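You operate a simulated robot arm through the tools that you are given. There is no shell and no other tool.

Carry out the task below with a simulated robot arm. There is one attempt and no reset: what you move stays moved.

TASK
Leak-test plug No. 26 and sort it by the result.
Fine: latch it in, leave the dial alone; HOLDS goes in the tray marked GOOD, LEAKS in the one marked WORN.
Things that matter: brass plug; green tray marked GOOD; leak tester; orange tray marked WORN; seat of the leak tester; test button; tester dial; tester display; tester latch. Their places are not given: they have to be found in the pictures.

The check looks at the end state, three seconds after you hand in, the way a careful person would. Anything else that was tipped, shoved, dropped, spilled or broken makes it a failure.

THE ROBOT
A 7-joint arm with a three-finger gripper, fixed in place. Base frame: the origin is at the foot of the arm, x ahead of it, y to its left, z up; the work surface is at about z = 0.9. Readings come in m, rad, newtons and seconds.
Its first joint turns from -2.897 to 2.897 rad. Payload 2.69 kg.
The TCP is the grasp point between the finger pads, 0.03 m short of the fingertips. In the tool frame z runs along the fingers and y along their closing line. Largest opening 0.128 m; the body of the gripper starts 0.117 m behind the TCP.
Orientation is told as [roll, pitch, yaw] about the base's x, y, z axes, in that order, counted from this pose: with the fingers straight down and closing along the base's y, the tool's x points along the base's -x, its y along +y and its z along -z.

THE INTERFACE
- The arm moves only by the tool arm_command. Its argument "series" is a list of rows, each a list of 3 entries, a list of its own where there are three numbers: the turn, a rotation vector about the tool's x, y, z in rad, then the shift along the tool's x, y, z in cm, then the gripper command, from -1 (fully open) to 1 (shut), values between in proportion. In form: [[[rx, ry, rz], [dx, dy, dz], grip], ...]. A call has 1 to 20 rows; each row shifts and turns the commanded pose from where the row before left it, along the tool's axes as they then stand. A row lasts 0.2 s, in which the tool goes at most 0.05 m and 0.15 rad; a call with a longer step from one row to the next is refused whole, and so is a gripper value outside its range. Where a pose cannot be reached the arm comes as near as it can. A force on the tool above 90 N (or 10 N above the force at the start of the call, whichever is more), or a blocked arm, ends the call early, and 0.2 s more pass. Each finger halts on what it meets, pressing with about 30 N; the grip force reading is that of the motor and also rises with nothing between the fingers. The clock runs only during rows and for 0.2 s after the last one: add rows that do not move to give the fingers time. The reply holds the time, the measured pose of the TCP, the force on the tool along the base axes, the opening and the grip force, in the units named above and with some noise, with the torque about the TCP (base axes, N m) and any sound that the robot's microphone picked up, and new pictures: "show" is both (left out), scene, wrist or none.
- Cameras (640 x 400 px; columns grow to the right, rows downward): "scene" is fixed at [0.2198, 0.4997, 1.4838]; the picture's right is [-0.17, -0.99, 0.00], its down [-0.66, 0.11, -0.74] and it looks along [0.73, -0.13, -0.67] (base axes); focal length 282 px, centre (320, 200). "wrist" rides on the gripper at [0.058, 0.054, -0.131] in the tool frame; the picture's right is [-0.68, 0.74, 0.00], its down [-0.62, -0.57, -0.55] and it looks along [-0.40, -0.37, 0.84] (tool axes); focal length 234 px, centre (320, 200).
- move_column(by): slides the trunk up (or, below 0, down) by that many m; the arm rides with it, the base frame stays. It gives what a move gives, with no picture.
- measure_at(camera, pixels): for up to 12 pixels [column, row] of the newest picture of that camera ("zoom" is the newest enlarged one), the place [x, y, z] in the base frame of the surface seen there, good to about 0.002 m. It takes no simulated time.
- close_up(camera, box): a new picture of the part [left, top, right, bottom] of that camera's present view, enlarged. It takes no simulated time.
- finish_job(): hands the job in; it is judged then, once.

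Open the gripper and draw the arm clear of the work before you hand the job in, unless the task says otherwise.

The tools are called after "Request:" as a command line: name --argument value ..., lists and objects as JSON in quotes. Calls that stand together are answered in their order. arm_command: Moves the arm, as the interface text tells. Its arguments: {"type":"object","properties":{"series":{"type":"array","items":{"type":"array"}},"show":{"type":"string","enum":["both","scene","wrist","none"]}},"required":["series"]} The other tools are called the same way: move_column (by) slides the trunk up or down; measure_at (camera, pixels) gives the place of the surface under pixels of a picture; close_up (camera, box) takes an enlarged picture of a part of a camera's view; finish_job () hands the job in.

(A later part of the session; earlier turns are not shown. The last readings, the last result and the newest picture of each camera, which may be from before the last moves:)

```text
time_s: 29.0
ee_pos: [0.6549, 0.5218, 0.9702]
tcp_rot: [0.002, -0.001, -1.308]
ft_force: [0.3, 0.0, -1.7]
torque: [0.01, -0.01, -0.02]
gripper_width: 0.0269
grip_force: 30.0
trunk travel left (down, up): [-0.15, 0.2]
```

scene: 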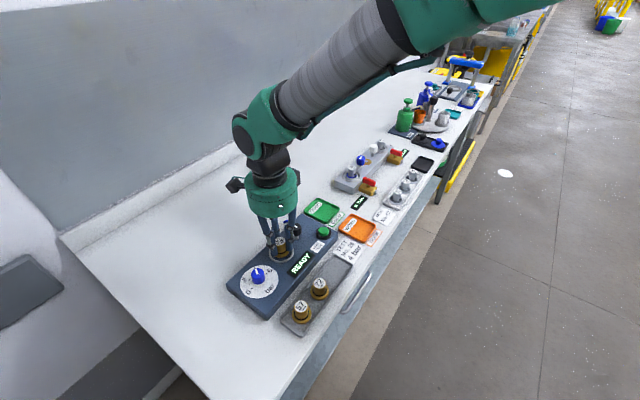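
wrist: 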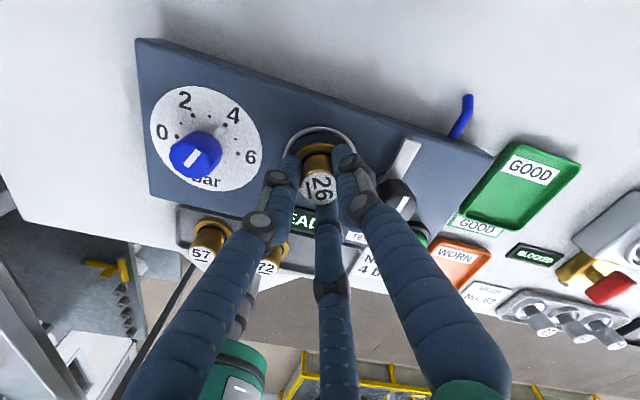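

No contact yet at TCP z 0.970. Two more millimetre steps.

Request:
arm_command --series '[[[0, 0, 0], [0, 0, 0.1], 1], [[0, 0, 0], [0, 0, 0], 1]]' --show "none"

Request:
arm_command --series '[[[0, 0, 0], [0, 0, 0.1], 1], [[0, 0, 0], [0, 0, 0], 1]]'

```text
time_s: 29.6
ee_pos: [0.6554, 0.5209, 0.9691]
tcp_rot: [-0.001, 0.0, -1.308]
ft_force: [-0.2, -0.1, -1.6]
torque: [0.01, 0.04, -0.02]
gripper_width: 0.027
grip_force: 30.5
trunk travel left (down, up): [-0.15, 0.2]
```

```text
time_s: 30.2
ee_pos: [0.657, 0.5205, 0.9692]
tcp_rot: [0.002, 0.001, -1.31]
ft_force: [-0.7, -0.6, 7.0]
torque: [0.06, 0.09, 0.02]
gripper_width: 0.0271
grip_force: 30.0
trunk travel left (down, up): [-0.15, 0.2]
```

scene: 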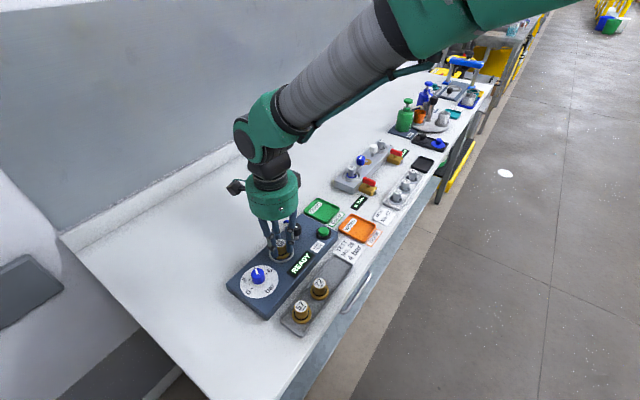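
wrist: 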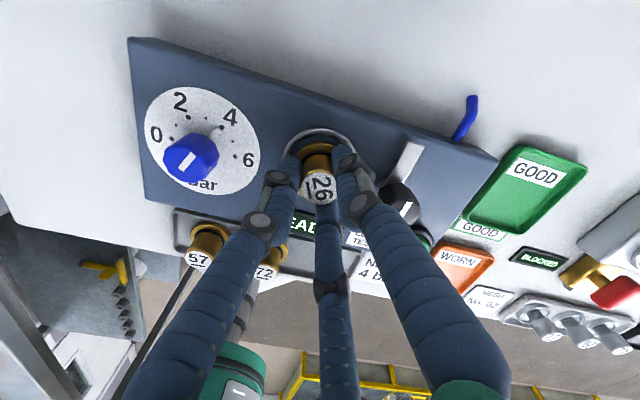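

The force rose to +7 N: the plug is standing in the seat. I open the fingers a little and draw straight up.

Request:
arm_command --series '[[[0, 0, 0], [0, 0, 0], 0.3], [[0, 0, 0], [0, 0, 0], 0.2], [[0, 0, 0], [0, 0, 0], 0.2], [[0, 0, 0], [0, 0, -1], 0.2], [[0, 0, 0], [0, 0, -2], 0.2], [[0, 0, 0], [0, 0, -3], 0.2], [[0, 0, 0], [0, 0, -3], 0.2], [[0, 0, 0], [0, 0, -2], 0.2], [[0, 0, 0], [0, 0, 0], 0.2]]'

```text
time_s: 32.2
ee_pos: [0.6549, 0.5194, 1.0789]
tcp_rot: [0.0, 0.001, -1.308]
ft_force: [0.3, 0.2, 0.8]
torque: [0.02, -0.04, -0.01]
gripper_width: 0.0513
grip_force: 0.1
trunk travel left (down, up): [-0.15, 0.2]
```

scene: 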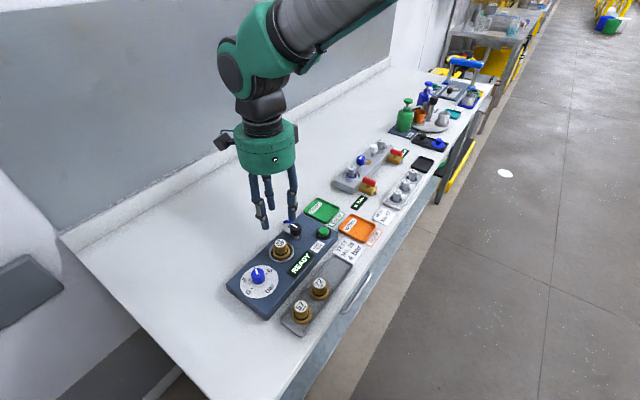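
wrist: 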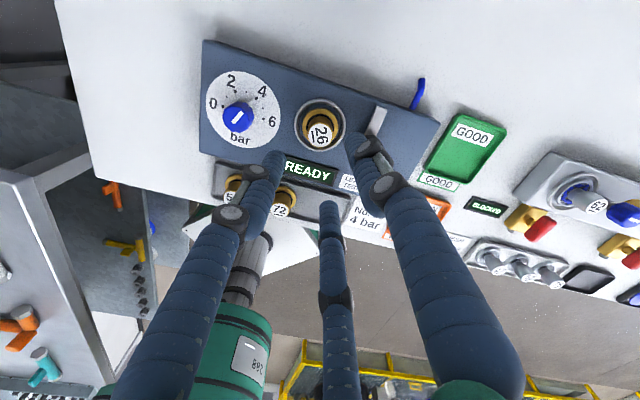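

The plug stands in the ring at scene (282,249). I look closely at the plug and latch.

Request:
close_up --camera "scene" --box '[250, 205, 330, 275]'

Request:
close_up --camera "wrist" --box '[280, 80, 400, 180]'

```text
5.71 times, centred on (290, 240) of scene
```

zoom: 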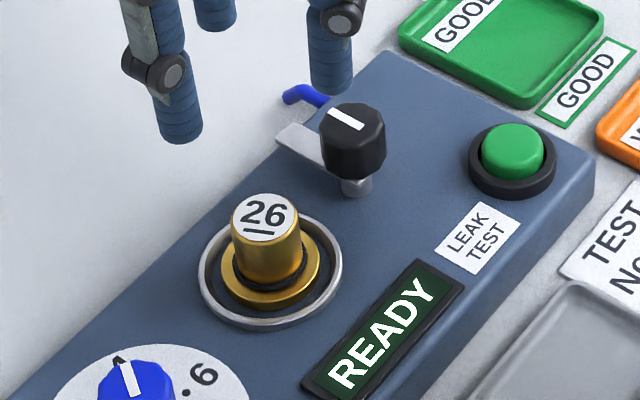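

```text
4.00 times, centred on (340, 130) of wrist
```

zoom: 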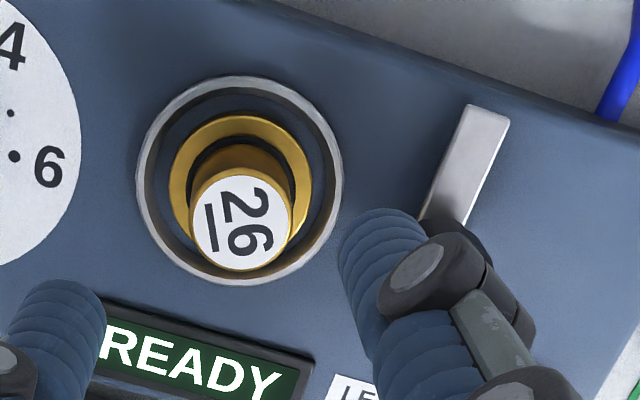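

The plug is well centred in the ring, and the tab swings from 46° to the seat at 135°, so the knob needs about +90° (anticlockwise from above). I move above the knob axis (0.698,0.481) and turn back to yaw −15°.

Request:
arm_command --series '[[[0, 0, 0], [-2.48, 1.535, 0], 0.2], [[0, 0, 0], [-2.48, 1.535, 0], 0.2], [[0, 0, -0.131], [0, 0, 0], 0.2], [[0, 0, -0.131], [0, 0, 0], 0.2], [[0, 0, -0.131], [0, 0, 0], 0.2], [[0, 0, -0.131], [0, 0, 0], 0.2], [[0, 0, -0.131], [0, 0, 0], 0.2], [[0, 0, -0.131], [0, 0, 0], 0.2], [[0, 0, -0.131], [0, 0, 0], 0.2], [[0, 0, -0.13], [0, 0, 0], 0.2], [[0, 0, 0], [0, 0, 0], 0.2]]'

```text
time_s: 34.6
ee_pos: [0.6977, 0.4808, 1.0771]
tcp_rot: [-0.001, -0.001, -0.259]
ft_force: [0.2, 0.1, 0.1]
torque: [-0.02, 0.04, -0.05]
gripper_width: 0.0514
grip_force: 0.0
trunk travel left (down, up): [-0.15, 0.2]
```

scene: 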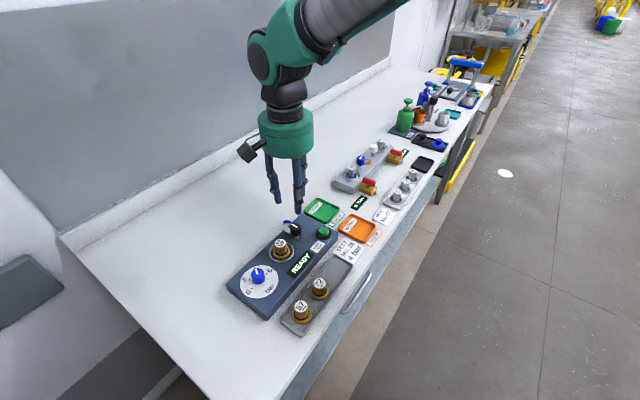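
wrist: 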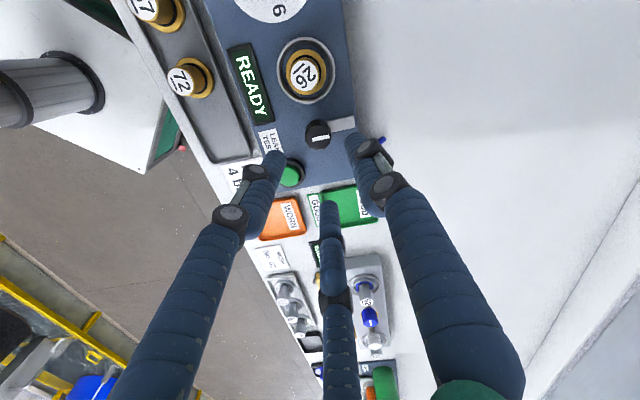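

I check the knob's alignment under the TCP in an enlarged wrist picture; a centred knob top should sit at about (319,139).

Request:
close_up --camera "wrist" --box '[270, 90, 370, 190]'

Request:
measure_at --camera "wrist" --pixels '[[318, 138], [310, 140], [326, 136], [316, 130], [319, 146], [318, 125], [345, 124]]'

```text
4.00 times, centred on (320, 140) of wrist
```

zoom: 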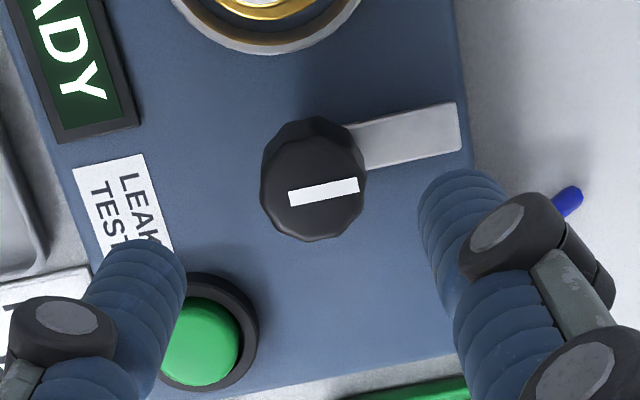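

```text
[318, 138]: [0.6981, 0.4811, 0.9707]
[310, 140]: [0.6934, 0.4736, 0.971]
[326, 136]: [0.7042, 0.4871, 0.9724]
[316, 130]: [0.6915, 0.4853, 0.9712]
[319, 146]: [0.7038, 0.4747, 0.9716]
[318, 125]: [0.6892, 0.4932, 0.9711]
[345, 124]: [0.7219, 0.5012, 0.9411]
```

Knob axis is at (0.698,0.482), diameter about 27 mm, right under the TCP. I lower around the knob to TCP z ≈ 0.985 so that the tips stay above the tab (z 0.942).

Request:
arm_command --series '[[[0, 0, 0], [0, 0.1, 3], 0.2], [[0, 0, 0], [0, 0, 3], 0.2], [[0, 0, 0], [0, 0, 2], 0.2], [[0, 0, 0], [0, 0, 1.2], 0.2], [[0, 0, 0], [0, 0, 0], 0.2], [[0, 0, 0], [0, 0, 0], 0.2]]'

```text
time_s: 36.0
ee_pos: [0.6984, 0.4827, 0.9868]
tcp_rot: [0.0, 0.0, -0.263]
ft_force: [-0.6, -0.2, -0.9]
torque: [0.04, -0.01, 0.02]
gripper_width: 0.0508
grip_force: 0.1
trunk travel left (down, up): [-0.15, 0.2]
```

scene: 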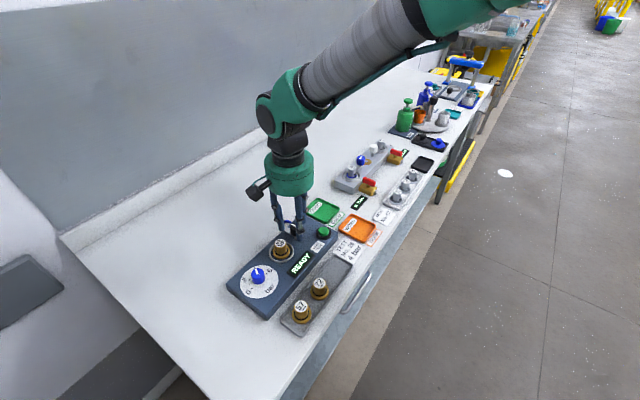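
wrist: 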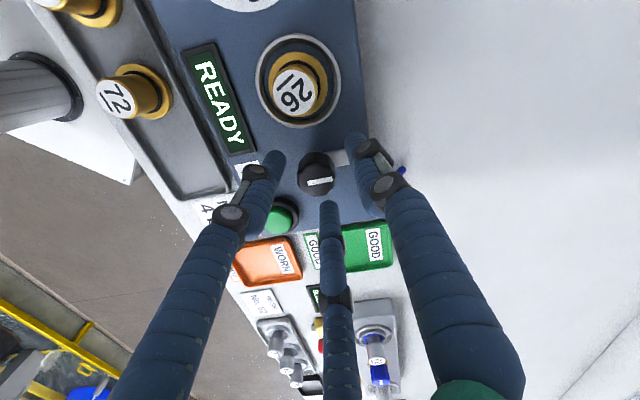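

The knob sits at (316,175) between the fingers. I check the clearances before closing.

Request:
close_up --camera "scene" --box '[255, 185, 335, 265]'

Request:
close_up --camera "wrist" --box '[250, 100, 400, 240]'

```text
5.00 times, centred on (295, 225) of scene
```

zoom: 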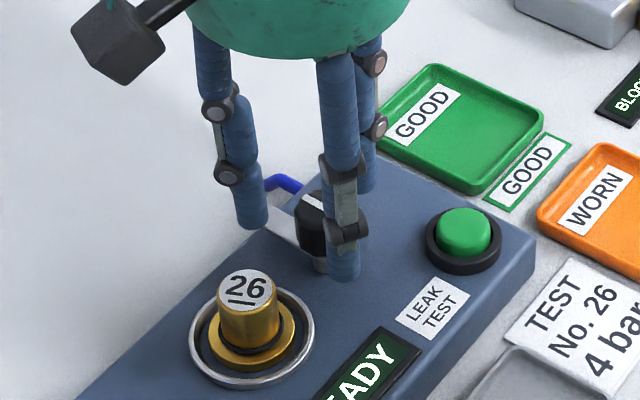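

```text
2.86 times, centred on (325, 170) of wrist
```

zoom: 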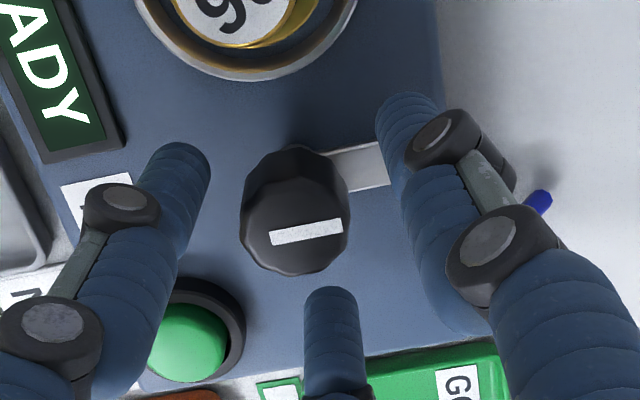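

Clear all round. I lower 3 mm more and close on the knob.

Request:
arm_command --series '[[[0, 0, 0], [0, 0, 0.3], 0.2], [[0, 0, 0], [0, 0, 0], 0.4], [[0, 0, 0], [0, 0, 0], 1], [[0, 0, 0], [0, 0, 0], 1], [[0, 0, 0], [0, 0, 0], 1]]'

```text
time_s: 37.2
ee_pos: [0.6965, 0.4802, 0.9828]
tcp_rot: [-0.005, 0.004, -0.262]
ft_force: [-21.5, -20.9, -0.5]
torque: [-0.73, 0.76, -0.03]
gripper_width: 0.0274
grip_force: 45.2
trunk travel left (down, up): [-0.15, 0.2]
```

scene: 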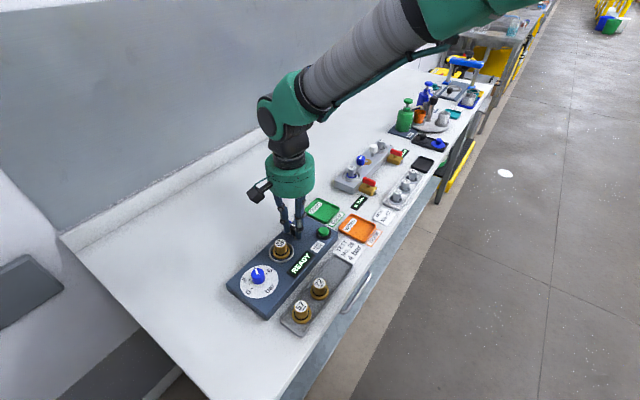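
wrist: 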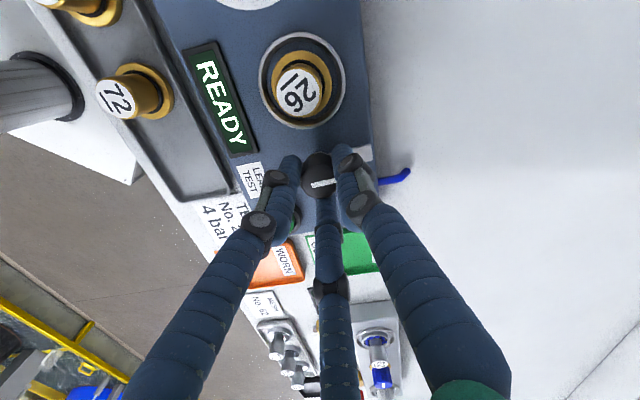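

The hand grips the knob but a side force of about 30 N (−x,−y) shows that it is 2 mm off the axis. I shift the command 2 mm to relieve it.

Request:
arm_command --series '[[[0, 0, 0], [0.12, -0.22, 0], 1], [[0, 0, 0], [0, 0, 0], 1]]' --show "none"

```text
time_s: 37.8
ee_pos: [0.6962, 0.4801, 0.9832]
tcp_rot: [0.0, 0.0, -0.264]
ft_force: [-12.0, -11.4, -7.3]
torque: [-0.08, 0.22, -0.03]
gripper_width: 0.0274
grip_force: 45.3
trunk travel left (down, up): [-0.15, 0.2]
```

Half of the side force is gone. One more shift of the same size.

Request:
arm_command --series '[[[0, 0, 0], [0.12, -0.22, 0], 1], [[0, 0, 0], [0, 0, 0], 1]]' --show "none"

```text
time_s: 38.4
ee_pos: [0.6964, 0.4804, 0.9819]
tcp_rot: [0.001, -0.001, -0.261]
ft_force: [1.2, 2.2, -13.5]
torque: [0.27, -0.46, -0.03]
gripper_width: 0.0273
grip_force: 44.7
trunk travel left (down, up): [-0.15, 0.2]
```

Side force is near zero now. I begin to turn the knob anticlockwise (yaw up) by 0.4 rad and watch torque and picture.

Request:
arm_command --series '[[[0, 0, -0.08], [0, 0, 0.05], 1], [[0, 0, -0.08], [0, 0, 0.05], 1], [[0, 0, -0.08], [0, 0, 0], 1], [[0, 0, -0.08], [0, 0, 0], 1], [[0, 0, -0.08], [0, 0, 0], 1], [[0, 0, 0], [0, 0, 0], 1]]'

```text
time_s: 39.8
ee_pos: [0.6969, 0.4798, 0.9832]
tcp_rot: [0.003, -0.003, 0.138]
ft_force: [9.6, 24.1, 4.5]
torque: [0.84, -0.27, -0.01]
gripper_width: 0.0273
grip_force: 45.0
trunk travel left (down, up): [-0.15, 0.2]
```

scene: 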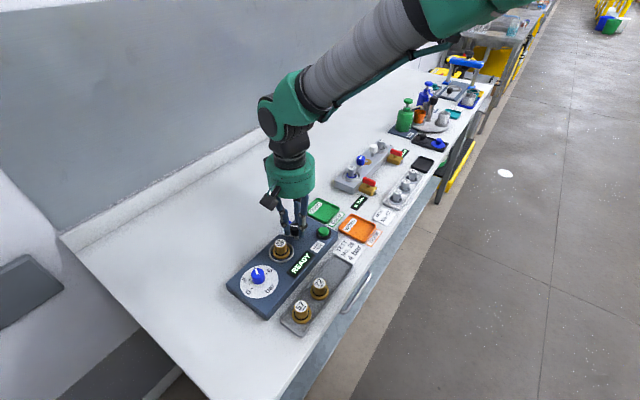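
wrist: 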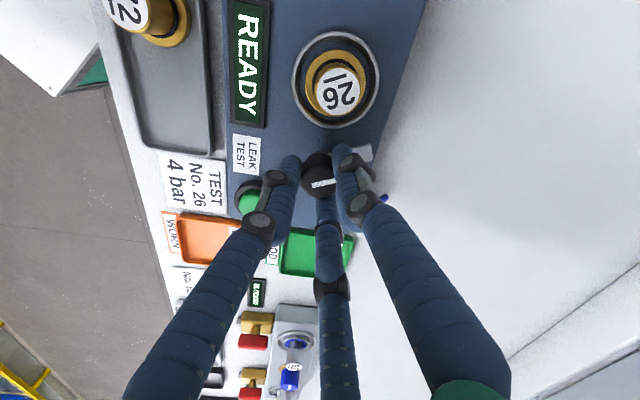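

Yaw has risen to 0.138. I enlarge to see whether the knob and its tab turned along.

Request:
close_up --camera "wrist" --box '[260, 100, 400, 220]'

Request:
close_up --camera "scene" --box '[255, 185, 335, 265]'

```text
3.33 times, centred on (330, 160) of wrist
```

zoom: 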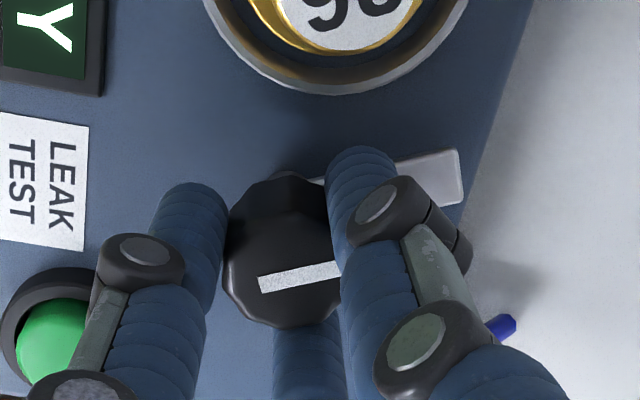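

```text
5.00 times, centred on (295, 225) of scene
```

zoom: 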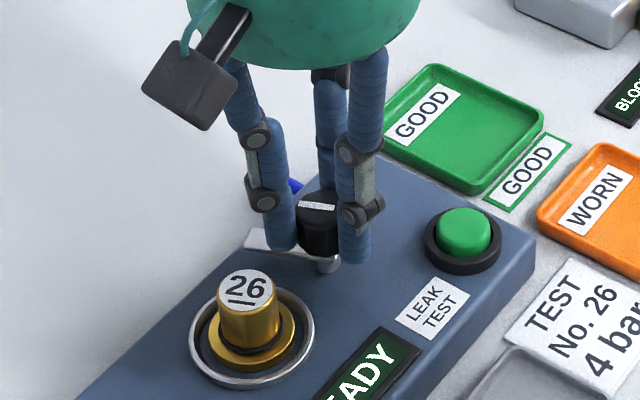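

The tab has swung with the knob toward the seat. I relieve the side force and turn on by another 0.4 rad.

Request:
arm_command --series '[[[0, 0, 0], [-0.16, 0.28, 0], 1], [[0, 0, -0.08], [0, 0, 0], 1], [[0, 0, -0.08], [0, 0, 0], 1], [[0, 0, -0.08], [0, 0, 0], 1], [[0, 0, -0.08], [0, 0, 0], 1], [[0, 0, -0.08], [0, 0, 0], 1], [[0, 0, 0], [0, 0, 0], 1]]'

```text
time_s: 41.4
ee_pos: [0.696, 0.4802, 0.9828]
tcp_rot: [0.0, -0.001, 0.54]
ft_force: [14.6, -14.2, 19.2]
torque: [-0.71, -0.34, 0.04]
gripper_width: 0.0272
grip_force: 45.6
trunk travel left (down, up): [-0.15, 0.2]
```

scene: 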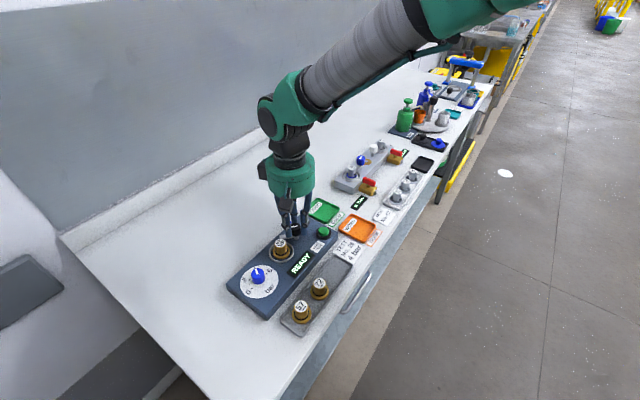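
wrist: 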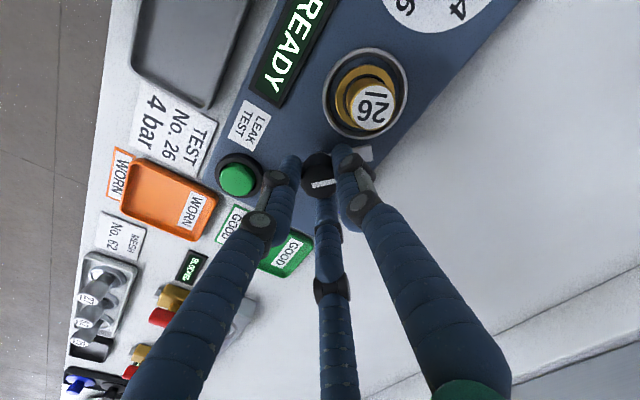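

Turned 0.8 rad with the knob following. I relieve the forces and turn on by 0.4 rad.

Request:
arm_command --series '[[[0, 0, 0], [-0.07, -0.25, -0.15], 1], [[0, 0, -0.08], [0, 0, 0], 1], [[0, 0, -0.08], [0, 0, 0], 1], [[0, 0, -0.08], [0, 0, 0], 1], [[0, 0, -0.08], [0, 0, 0], 1], [[0, 0, -0.08], [0, 0, 0], 1], [[0, 0, 0], [0, 0, 0], 1]]'

```text
time_s: 43.0
ee_pos: [0.6975, 0.479, 0.9827]
tcp_rot: [0.0, 0.002, 0.939]
ft_force: [-16.0, 12.1, 3.2]
torque: [0.39, 0.46, 0.04]
gripper_width: 0.0272
grip_force: 45.6
trunk travel left (down, up): [-0.15, 0.2]
```

scene: 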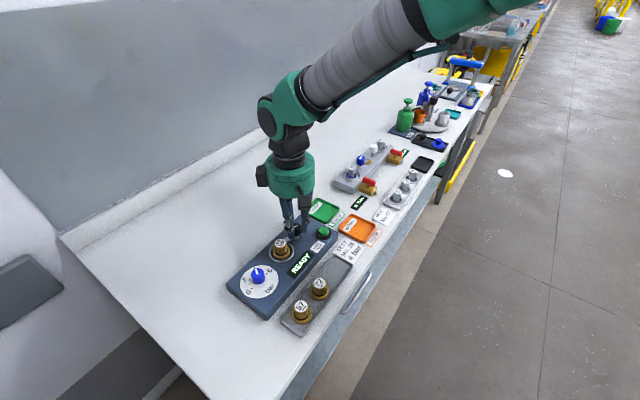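
wrist: 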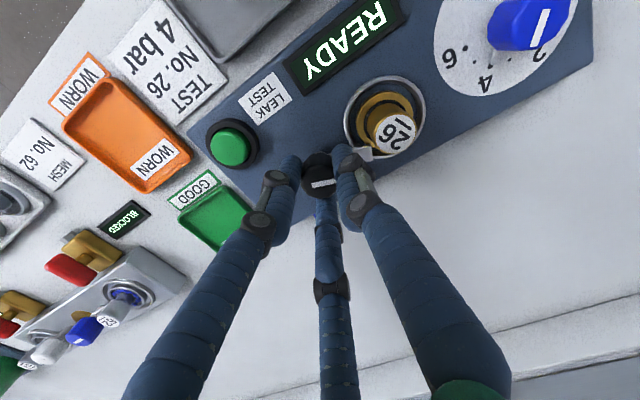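

Turned 1.2 rad; the tab is nearly over the ring at (362,152). I look closer before the last part.

Request:
close_up --camera "wrist" --box '[290, 70, 440, 210]'

Request:
close_up --camera "scene" --box '[255, 205, 325, 270]'

```text
2.86 times, centred on (365, 140) of wrist
```

zoom: 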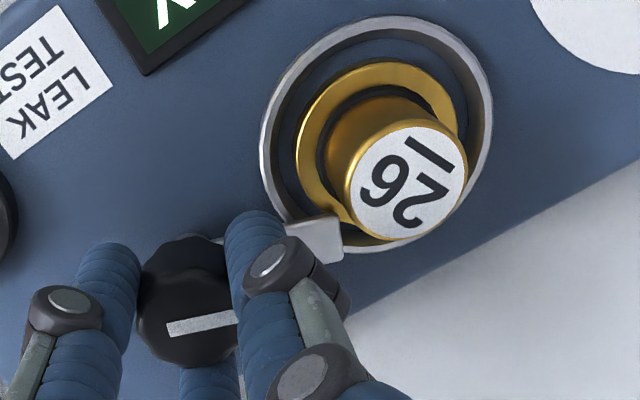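

```text
6.15 times, centred on (290, 238) of scene
```

zoom: 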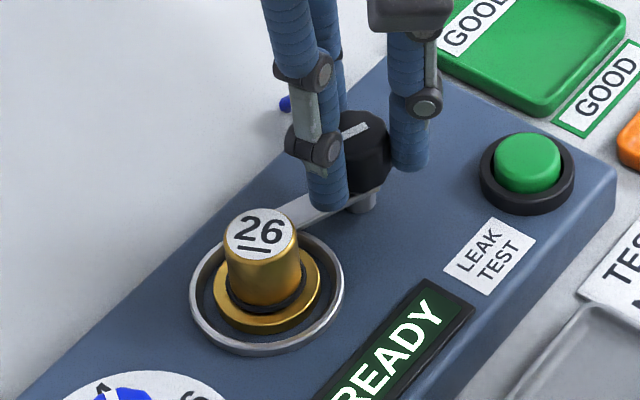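

The tab passes over the ring just above the flange. I relieve the side force and turn the last 0.36 rad, watching the torque.

Request:
arm_command --series '[[[0, 0, 0], [0, 0.2, 0], 1], [[0, 0, -0.06], [0, 0, 0], 1], [[0, 0, -0.06], [0, 0, 0], 1], [[0, 0, -0.06], [0, 0, 0], 1], [[0, 0, -0.06], [0, 0, 0], 1], [[0, 0, 0], [0, 0, 0], 1]]'

```text
time_s: 44.4
ee_pos: [0.6977, 0.4802, 0.9821]
tcp_rot: [0.0, -0.001, 1.178]
ft_force: [3.6, -3.8, -1.5]
torque: [-0.2, -0.25, 0.01]
gripper_width: 0.0275
grip_force: 45.0
trunk travel left (down, up): [-0.15, 0.2]
```

scene: 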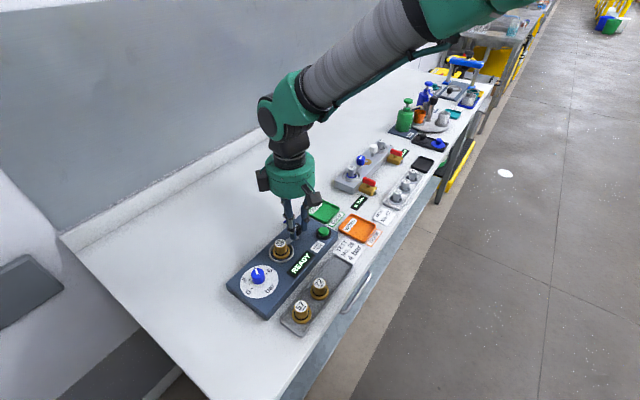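
wrist: 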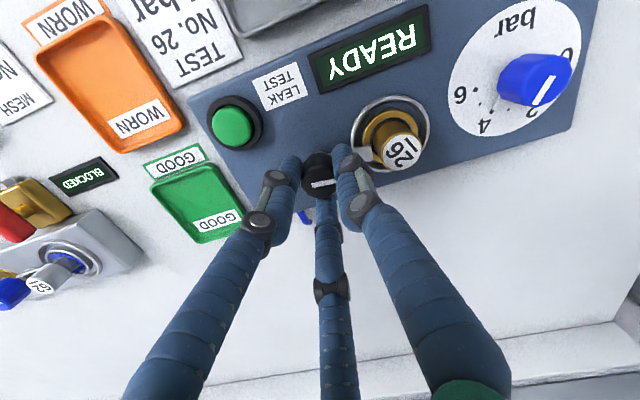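

Turned 1.44 rad, forces low. I turn the last 0.14 rad to bring the tab right in line with the seat.

Request:
arm_command --series '[[[0, 0, -0.05], [0, 0, 0], 1], [[0, 0, -0.05], [0, 0, 0], 1], [[0, 0, -0.04], [0, 0, 0], 1], [[0, 0, 0], [0, 0, 0], 1]]'

Request:
close_up --camera "wrist" --box '[290, 70, 440, 210]'

Request:
close_up --camera "scene" --box '[255, 205, 325, 270]'

```text
time_s: 45.4
ee_pos: [0.6973, 0.4801, 0.9841]
tcp_rot: [0.0, 0.0, 1.319]
ft_force: [10.1, -9.0, -5.9]
torque: [-0.32, -0.3, -0.18]
gripper_width: 0.0272
grip_force: 45.3
trunk travel left (down, up): [-0.15, 0.2]
```

scene: 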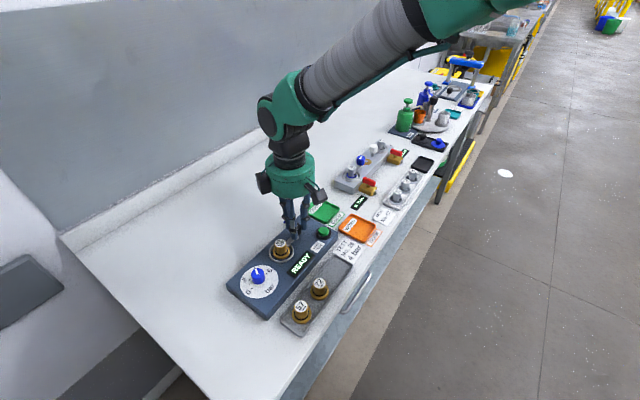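
wrist: 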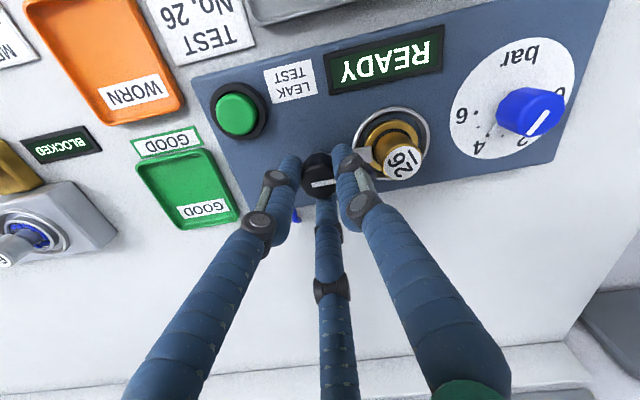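

```text
2.86 times, centred on (365, 140) of wrist
```

zoom: 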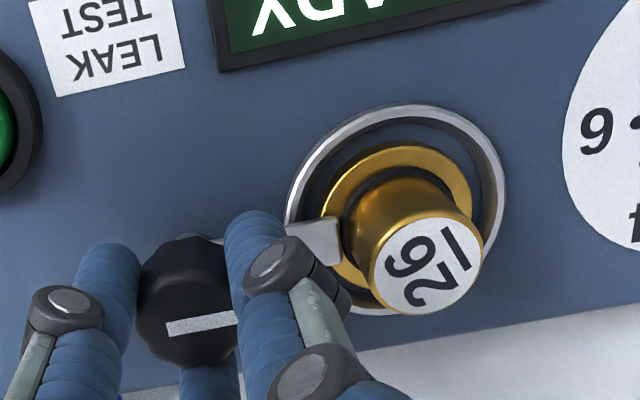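

```text
6.15 times, centred on (290, 238) of scene
```

zoom: 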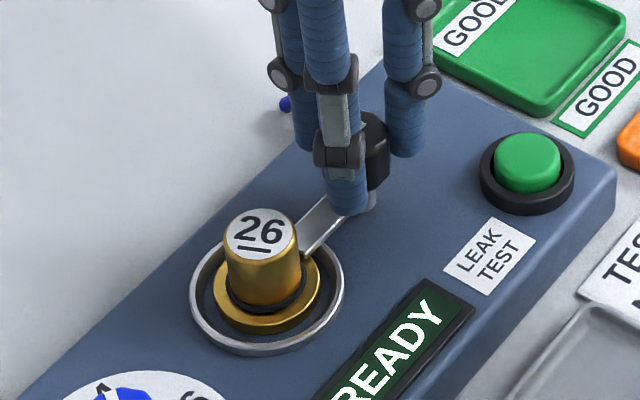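

Total turn is 1.58 rad, a slight counter-torque (−0.18 N m) has come up, and the tab now lies over the flange at the plug. I open a little and draw straight up.

Request:
arm_command --series '[[[0, 0, 0], [0, 0, 0], 0.3], [[0, 0, 0], [0, 0, 0], 0.3], [[0, 0, 0], [0, 0, -1], 0.3], [[0, 0, 0], [0, 0, -2], 0.3], [[0, 0, 0], [0, 0, -3], 0.3], [[0, 0, 0], [0, 0, -3], 0.3], [[0, 0, 0], [0, 0, 0], 0.3]]'

Request:
close_up --camera "scene" --box '[245, 200, 335, 285]'

Request:
close_up --camera "wrist" --box '[290, 50, 440, 190]'

```text
time_s: 47.0
ee_pos: [0.6982, 0.4807, 1.0757]
tcp_rot: [0.0, -0.002, 1.317]
ft_force: [0.3, -0.2, 0.5]
torque: [0.02, -0.06, -0.01]
gripper_width: 0.0448
grip_force: 0.1
trunk travel left (down, up): [-0.15, 0.2]
```

scene: 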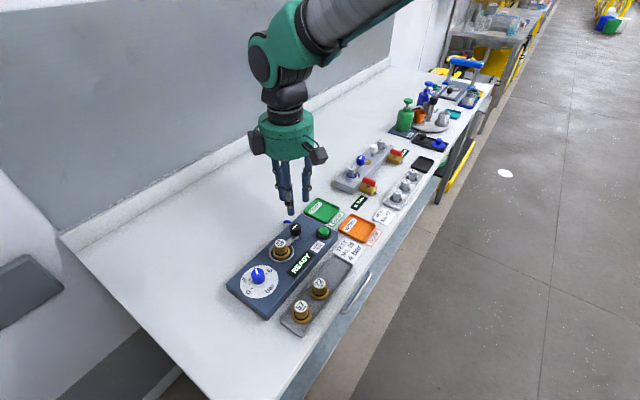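
wrist: 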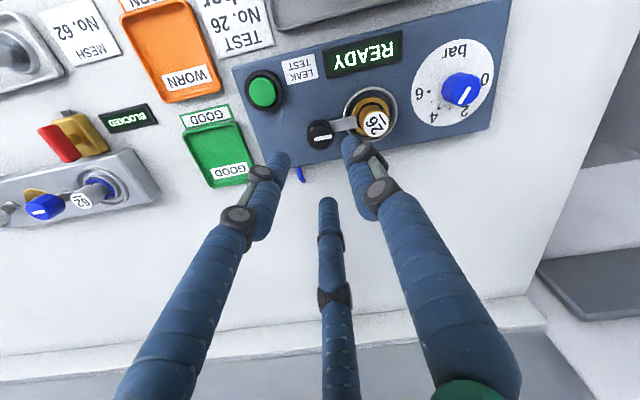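

```text
4.71 times, centred on (290, 242) of scene
```

zoom: 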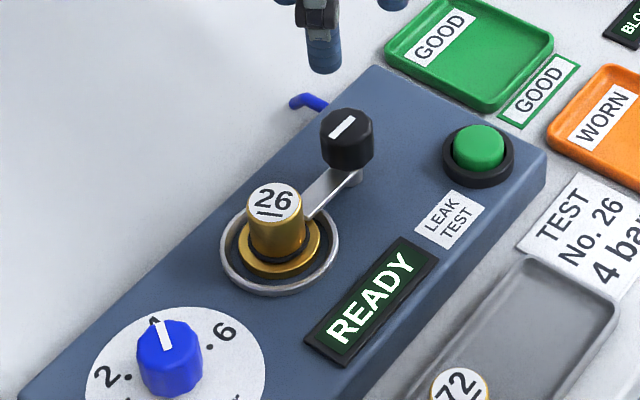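

```text
2.86 times, centred on (365, 120) of wrist
```

zoom: 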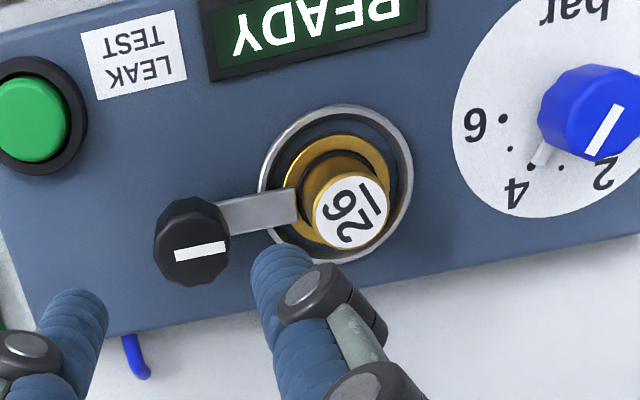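

The tab lies over the flange and the plug stayed centred; the dial still points to 4. Next is the test button; I measure it.

Request:
measure_at --camera "wrist" --pixels '[[262, 92], [255, 93], [270, 92], [262, 84], [262, 100], [250, 104], [279, 100], [264, 110]]'

Request:
measure_at --camera "scene" --pixels '[[324, 231], [320, 231], [328, 231], [324, 228], [324, 233.5], [317.5, 236], [324, 239.5], [330.5, 236]]'

```text
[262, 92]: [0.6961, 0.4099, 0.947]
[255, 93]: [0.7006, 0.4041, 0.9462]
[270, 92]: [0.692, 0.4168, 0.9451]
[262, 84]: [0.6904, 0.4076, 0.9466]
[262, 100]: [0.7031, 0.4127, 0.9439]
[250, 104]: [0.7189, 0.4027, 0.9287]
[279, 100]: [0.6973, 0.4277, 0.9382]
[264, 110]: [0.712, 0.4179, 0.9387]
```

```text
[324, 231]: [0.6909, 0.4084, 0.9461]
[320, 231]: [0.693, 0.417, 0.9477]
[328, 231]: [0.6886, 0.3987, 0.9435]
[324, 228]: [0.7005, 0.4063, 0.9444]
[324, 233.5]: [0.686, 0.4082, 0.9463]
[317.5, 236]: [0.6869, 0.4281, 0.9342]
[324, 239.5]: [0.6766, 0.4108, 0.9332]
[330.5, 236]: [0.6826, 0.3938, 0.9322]
```

Button centre is about (0.695,0.410) with its top at z 0.9465. I close the hand, move above it and come down to just over it.

Request:
arm_command --series '[[[0, 0, 0], [3.46, -0.74, 0], 1], [[0, 0, 0], [3.46, -0.74, 0], 1], [[0, 0, 0], [0, 0, 3], 1], [[0, 0, 0], [0, 0, 3], 1], [[0, 0, 0], [0, 0, 2.5], 1], [[0, 0, 0], [0, 0, 0.5], 1], [[0, 0, 0], [0, 0, 0], 1]]'

Request:
close_up --camera "scene" --box '[275, 180, 365, 265]'

Request:
close_up --camera "wrist" --box '[240, 80, 400, 220]'

```text
time_s: 48.6
ee_pos: [0.6936, 0.4099, 0.9852]
tcp_rot: [0.0, -0.001, 1.319]
ft_force: [-0.7, 0.2, -0.2]
torque: [0.0, 0.0, -0.03]
gripper_width: 0.002
grip_force: 30.5
trunk travel left (down, up): [-0.15, 0.2]
```

scene: 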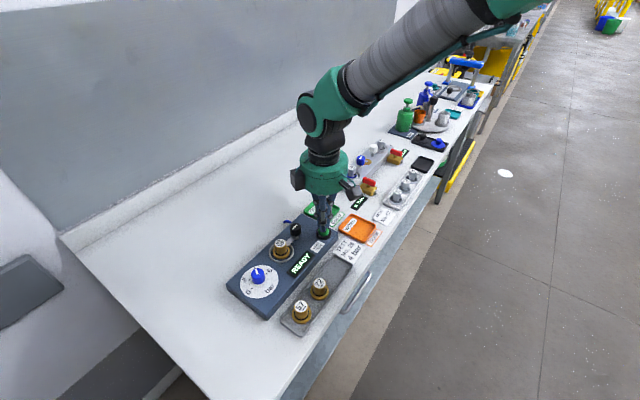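
wrist: 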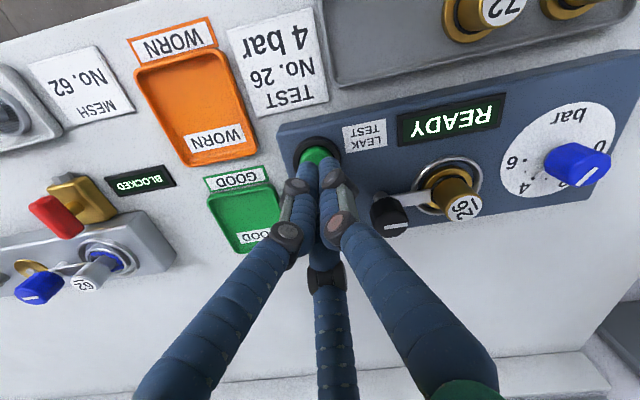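

```text
4.71 times, centred on (320, 222) of scene
```

zoom: 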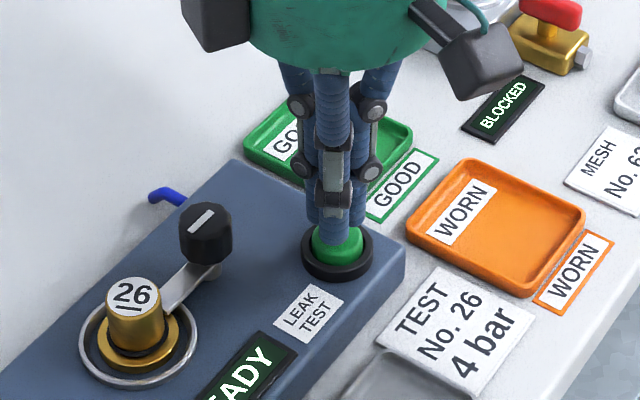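

```text
2.86 times, centred on (320, 150) of wrist
```

zoom: 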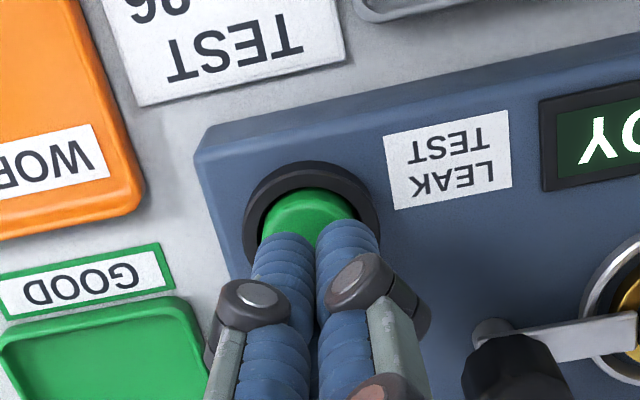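

The closed tips are above the button centre. I press down gradually.

Request:
arm_command --series '[[[0, 0, 0], [0, 0, 0.3], 1], [[0, 0, 0], [0, 0, 0.3], 1], [[0, 0, 0], [0, 0, 0.2], 1], [[0, 0, 0], [0, 0, 0.1], 1]]' --show "none"

```text
time_s: 49.6
ee_pos: [0.6943, 0.4112, 0.9744]
tcp_rot: [0.0, -0.001, 1.318]
ft_force: [0.1, -0.4, -0.6]
torque: [-0.02, -0.01, 0.02]
gripper_width: 0.0019
grip_force: 30.3
trunk travel left (down, up): [-0.15, 0.2]
```

No force yet at TCP z 0.974. I go on in small steps.

Request:
arm_command --series '[[[0, 0, 0], [0, 0, 0.1], 1], [[0, 0, 0], [0, 0, 0.1], 1], [[0, 0, 0], [0, 0, 0.1], 1]]' --show "scene"

```text
time_s: 50.4
ee_pos: [0.6943, 0.409, 0.9707]
tcp_rot: [-0.002, 0.0, 1.318]
ft_force: [0.3, -0.2, 1.3]
torque: [0.0, -0.03, 0.0]
gripper_width: 0.0018
grip_force: 29.4
trunk travel left (down, up): [-0.15, 0.2]
```

scene: 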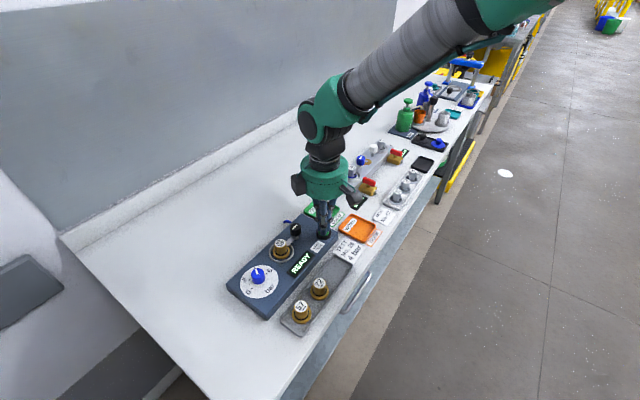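

Only 1.3 N and the display still reads READY. I press a bit further.

Request:
arm_command --series '[[[0, 0, 0], [0, 0, 0.1], 1], [[0, 0, 0], [0, 0, 0.1], 1], [[0, 0, 0], [0, 0, 0], 1]]' --show "scene"

Request:
close_up --camera "scene" --box '[260, 210, 350, 285]'

```text
time_s: 51.2
ee_pos: [0.6937, 0.4096, 0.9697]
tcp_rot: [0.0, 0.0, 1.318]
ft_force: [0.8, -0.9, 1.2]
torque: [-0.02, -0.02, -0.02]
gripper_width: 0.0024
grip_force: 30.0
trunk travel left (down, up): [-0.15, 0.2]
```

scene: 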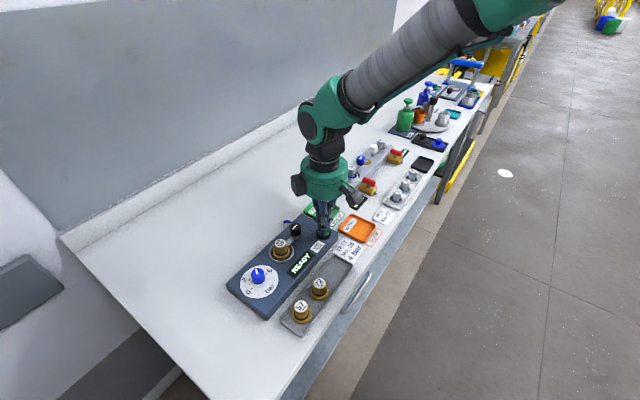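

```text
5.33 times, centred on (305, 248) of scene
```

zoom: 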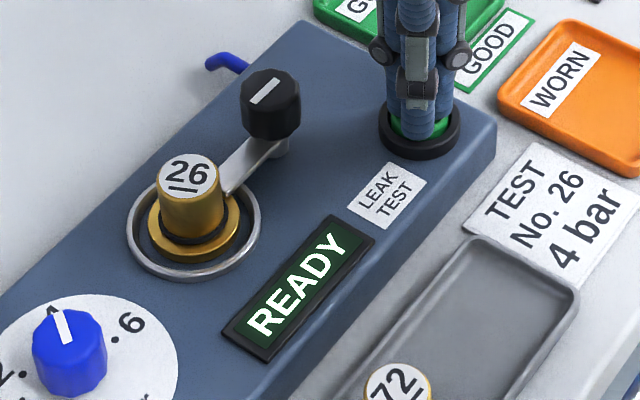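

The tips touch the button lightly and the display is still READY. I press 2 mm more.

Request:
arm_command --series '[[[0, 0, 0], [0, 0, 0.1], 1], [[0, 0, 0], [0, 0, 0.1], 1], [[0, 0, 0], [0, 0, 0], 1]]' --show "scene"

Request:
close_up --camera "scene" --box '[260, 210, 350, 285]'

```text
time_s: 52.0
ee_pos: [0.6945, 0.4101, 0.9677]
tcp_rot: [0.001, 0.0, 1.316]
ft_force: [1.0, -0.3, 3.5]
torque: [-0.05, -0.05, -0.01]
gripper_width: 0.0022
grip_force: 30.2
trunk travel left (down, up): [-0.15, 0.2]
heard: click
```

scene: 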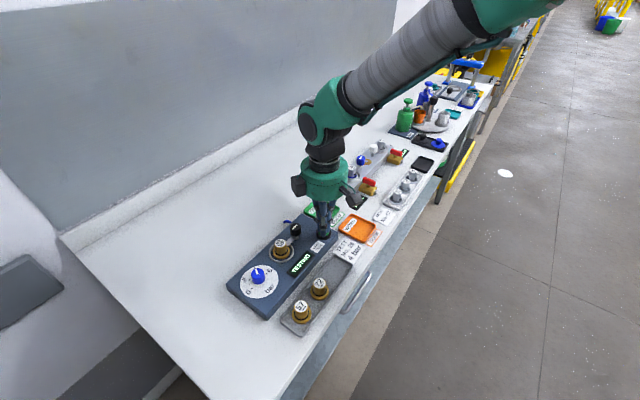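

```text
5.33 times, centred on (305, 248) of scene
```

zoom: 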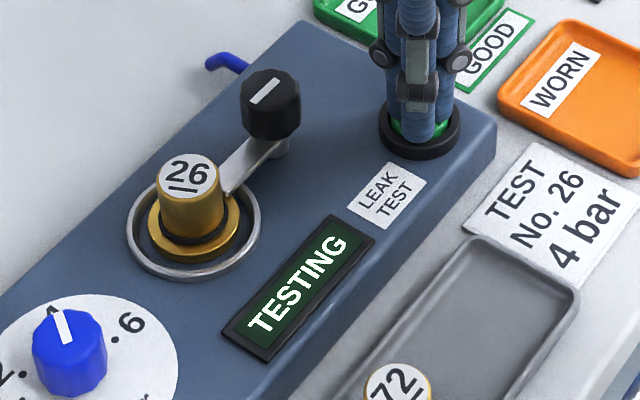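

A click was heard and the display now reads TESTING. I release the button, rise clear and wait for the result.

Request:
arm_command --series '[[[0, 0, 0], [0, 0, -1], 1], [[0, 0, 0], [0, 0, -3], 1], [[0, 0, 0], [0, 0, -3], 1], [[0, 0, 0], [0, 0, -3], 1], [[0, 0, 0], [0, 0, 0], 1], [[0, 0, 0], [0, 0, 0], 1], [[0, 0, 0], [0, 0, 0], 1], [[0, 0, 0], [0, 0, 0], 1], [[0, 0, 0], [0, 0, 0], 1], [[0, 0, 0], [0, 0, 0], 1], [[0, 0, 0], [0, 0, 0], 1], [[0, 0, 0], [0, 0, 0], 1]]'

Request:
close_up --camera "scene" --box '[260, 210, 350, 285]'

```text
time_s: 54.6
ee_pos: [0.6942, 0.4107, 1.0693]
tcp_rot: [0.001, -0.001, 1.316]
ft_force: [-0.7, 0.7, -0.1]
torque: [0.02, 0.0, -0.04]
gripper_width: 0.002
grip_force: 29.8
trunk travel left (down, up): [-0.15, 0.2]
```

scene: 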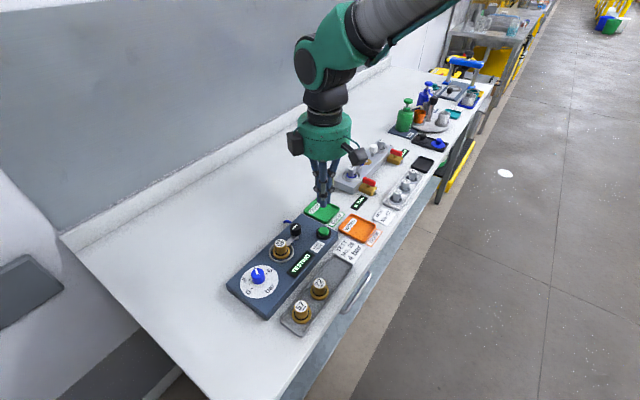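
wrist: 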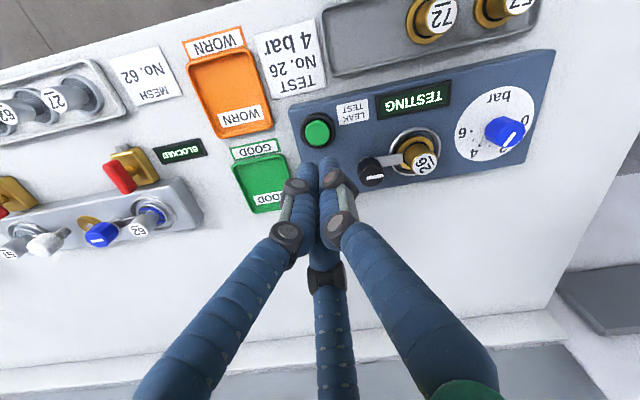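

```text
5.33 times, centred on (305, 248) of scene
```

zoom: 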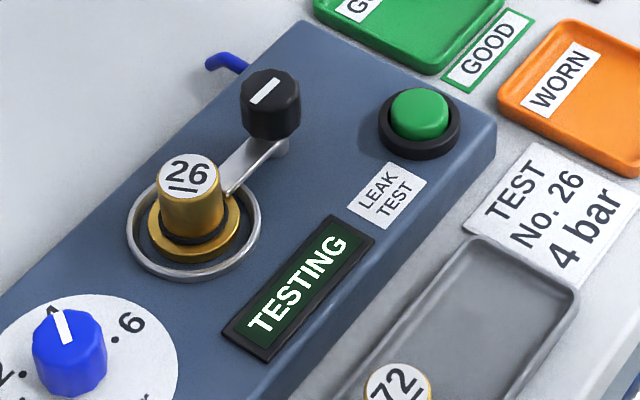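

Still TESTING. I wait three more seconds with the arm at rest.

Request:
arm_command --series '[[[0, 0, 0], [0, 0, 0], 1], [[0, 0, 0], [0, 0, 0], 1], [[0, 0, 0], [0, 0, 0], 1], [[0, 0, 0], [0, 0, 0], 1], [[0, 0, 0], [0, 0, 0], 1], [[0, 0, 0], [0, 0, 0], 1], [[0, 0, 0], [0, 0, 0], 1], [[0, 0, 0], [0, 0, 0], 1], [[0, 0, 0], [0, 0, 0], 1], [[0, 0, 0], [0, 0, 0], 1], [[0, 0, 0], [0, 0, 0], 1], [[0, 0, 0], [0, 0, 0], 1], [[0, 0, 0], [0, 0, 0], 1], [[0, 0, 0], [0, 0, 0], 1], [[0, 0, 0], [0, 0, 0], 1]]' --show "scene"

Request:
close_up --camera "scene" --box '[260, 210, 350, 285]'

```text
time_s: 57.8
ee_pos: [0.6936, 0.4092, 1.0692]
tcp_rot: [0.001, 0.0, 1.317]
ft_force: [0.0, 0.4, -0.1]
torque: [0.02, -0.02, -0.02]
gripper_width: 0.0021
grip_force: 30.2
trunk travel left (down, up): [-0.15, 0.2]
```

scene: 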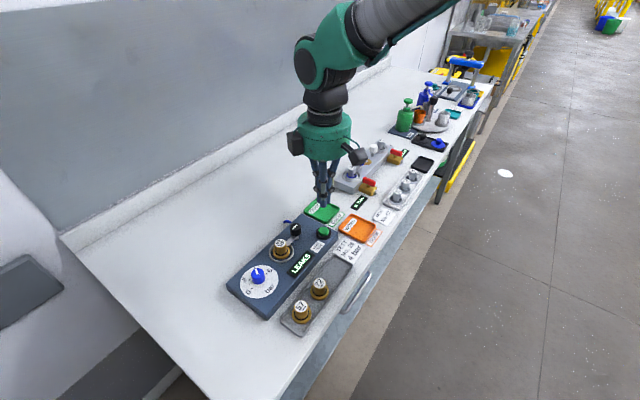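

```text
5.33 times, centred on (305, 248) of scene
```

zoom: 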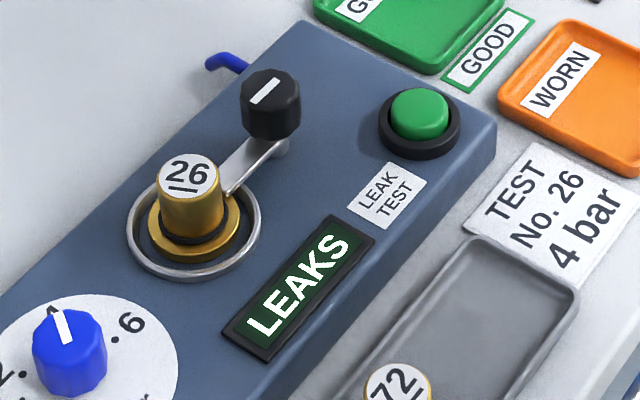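

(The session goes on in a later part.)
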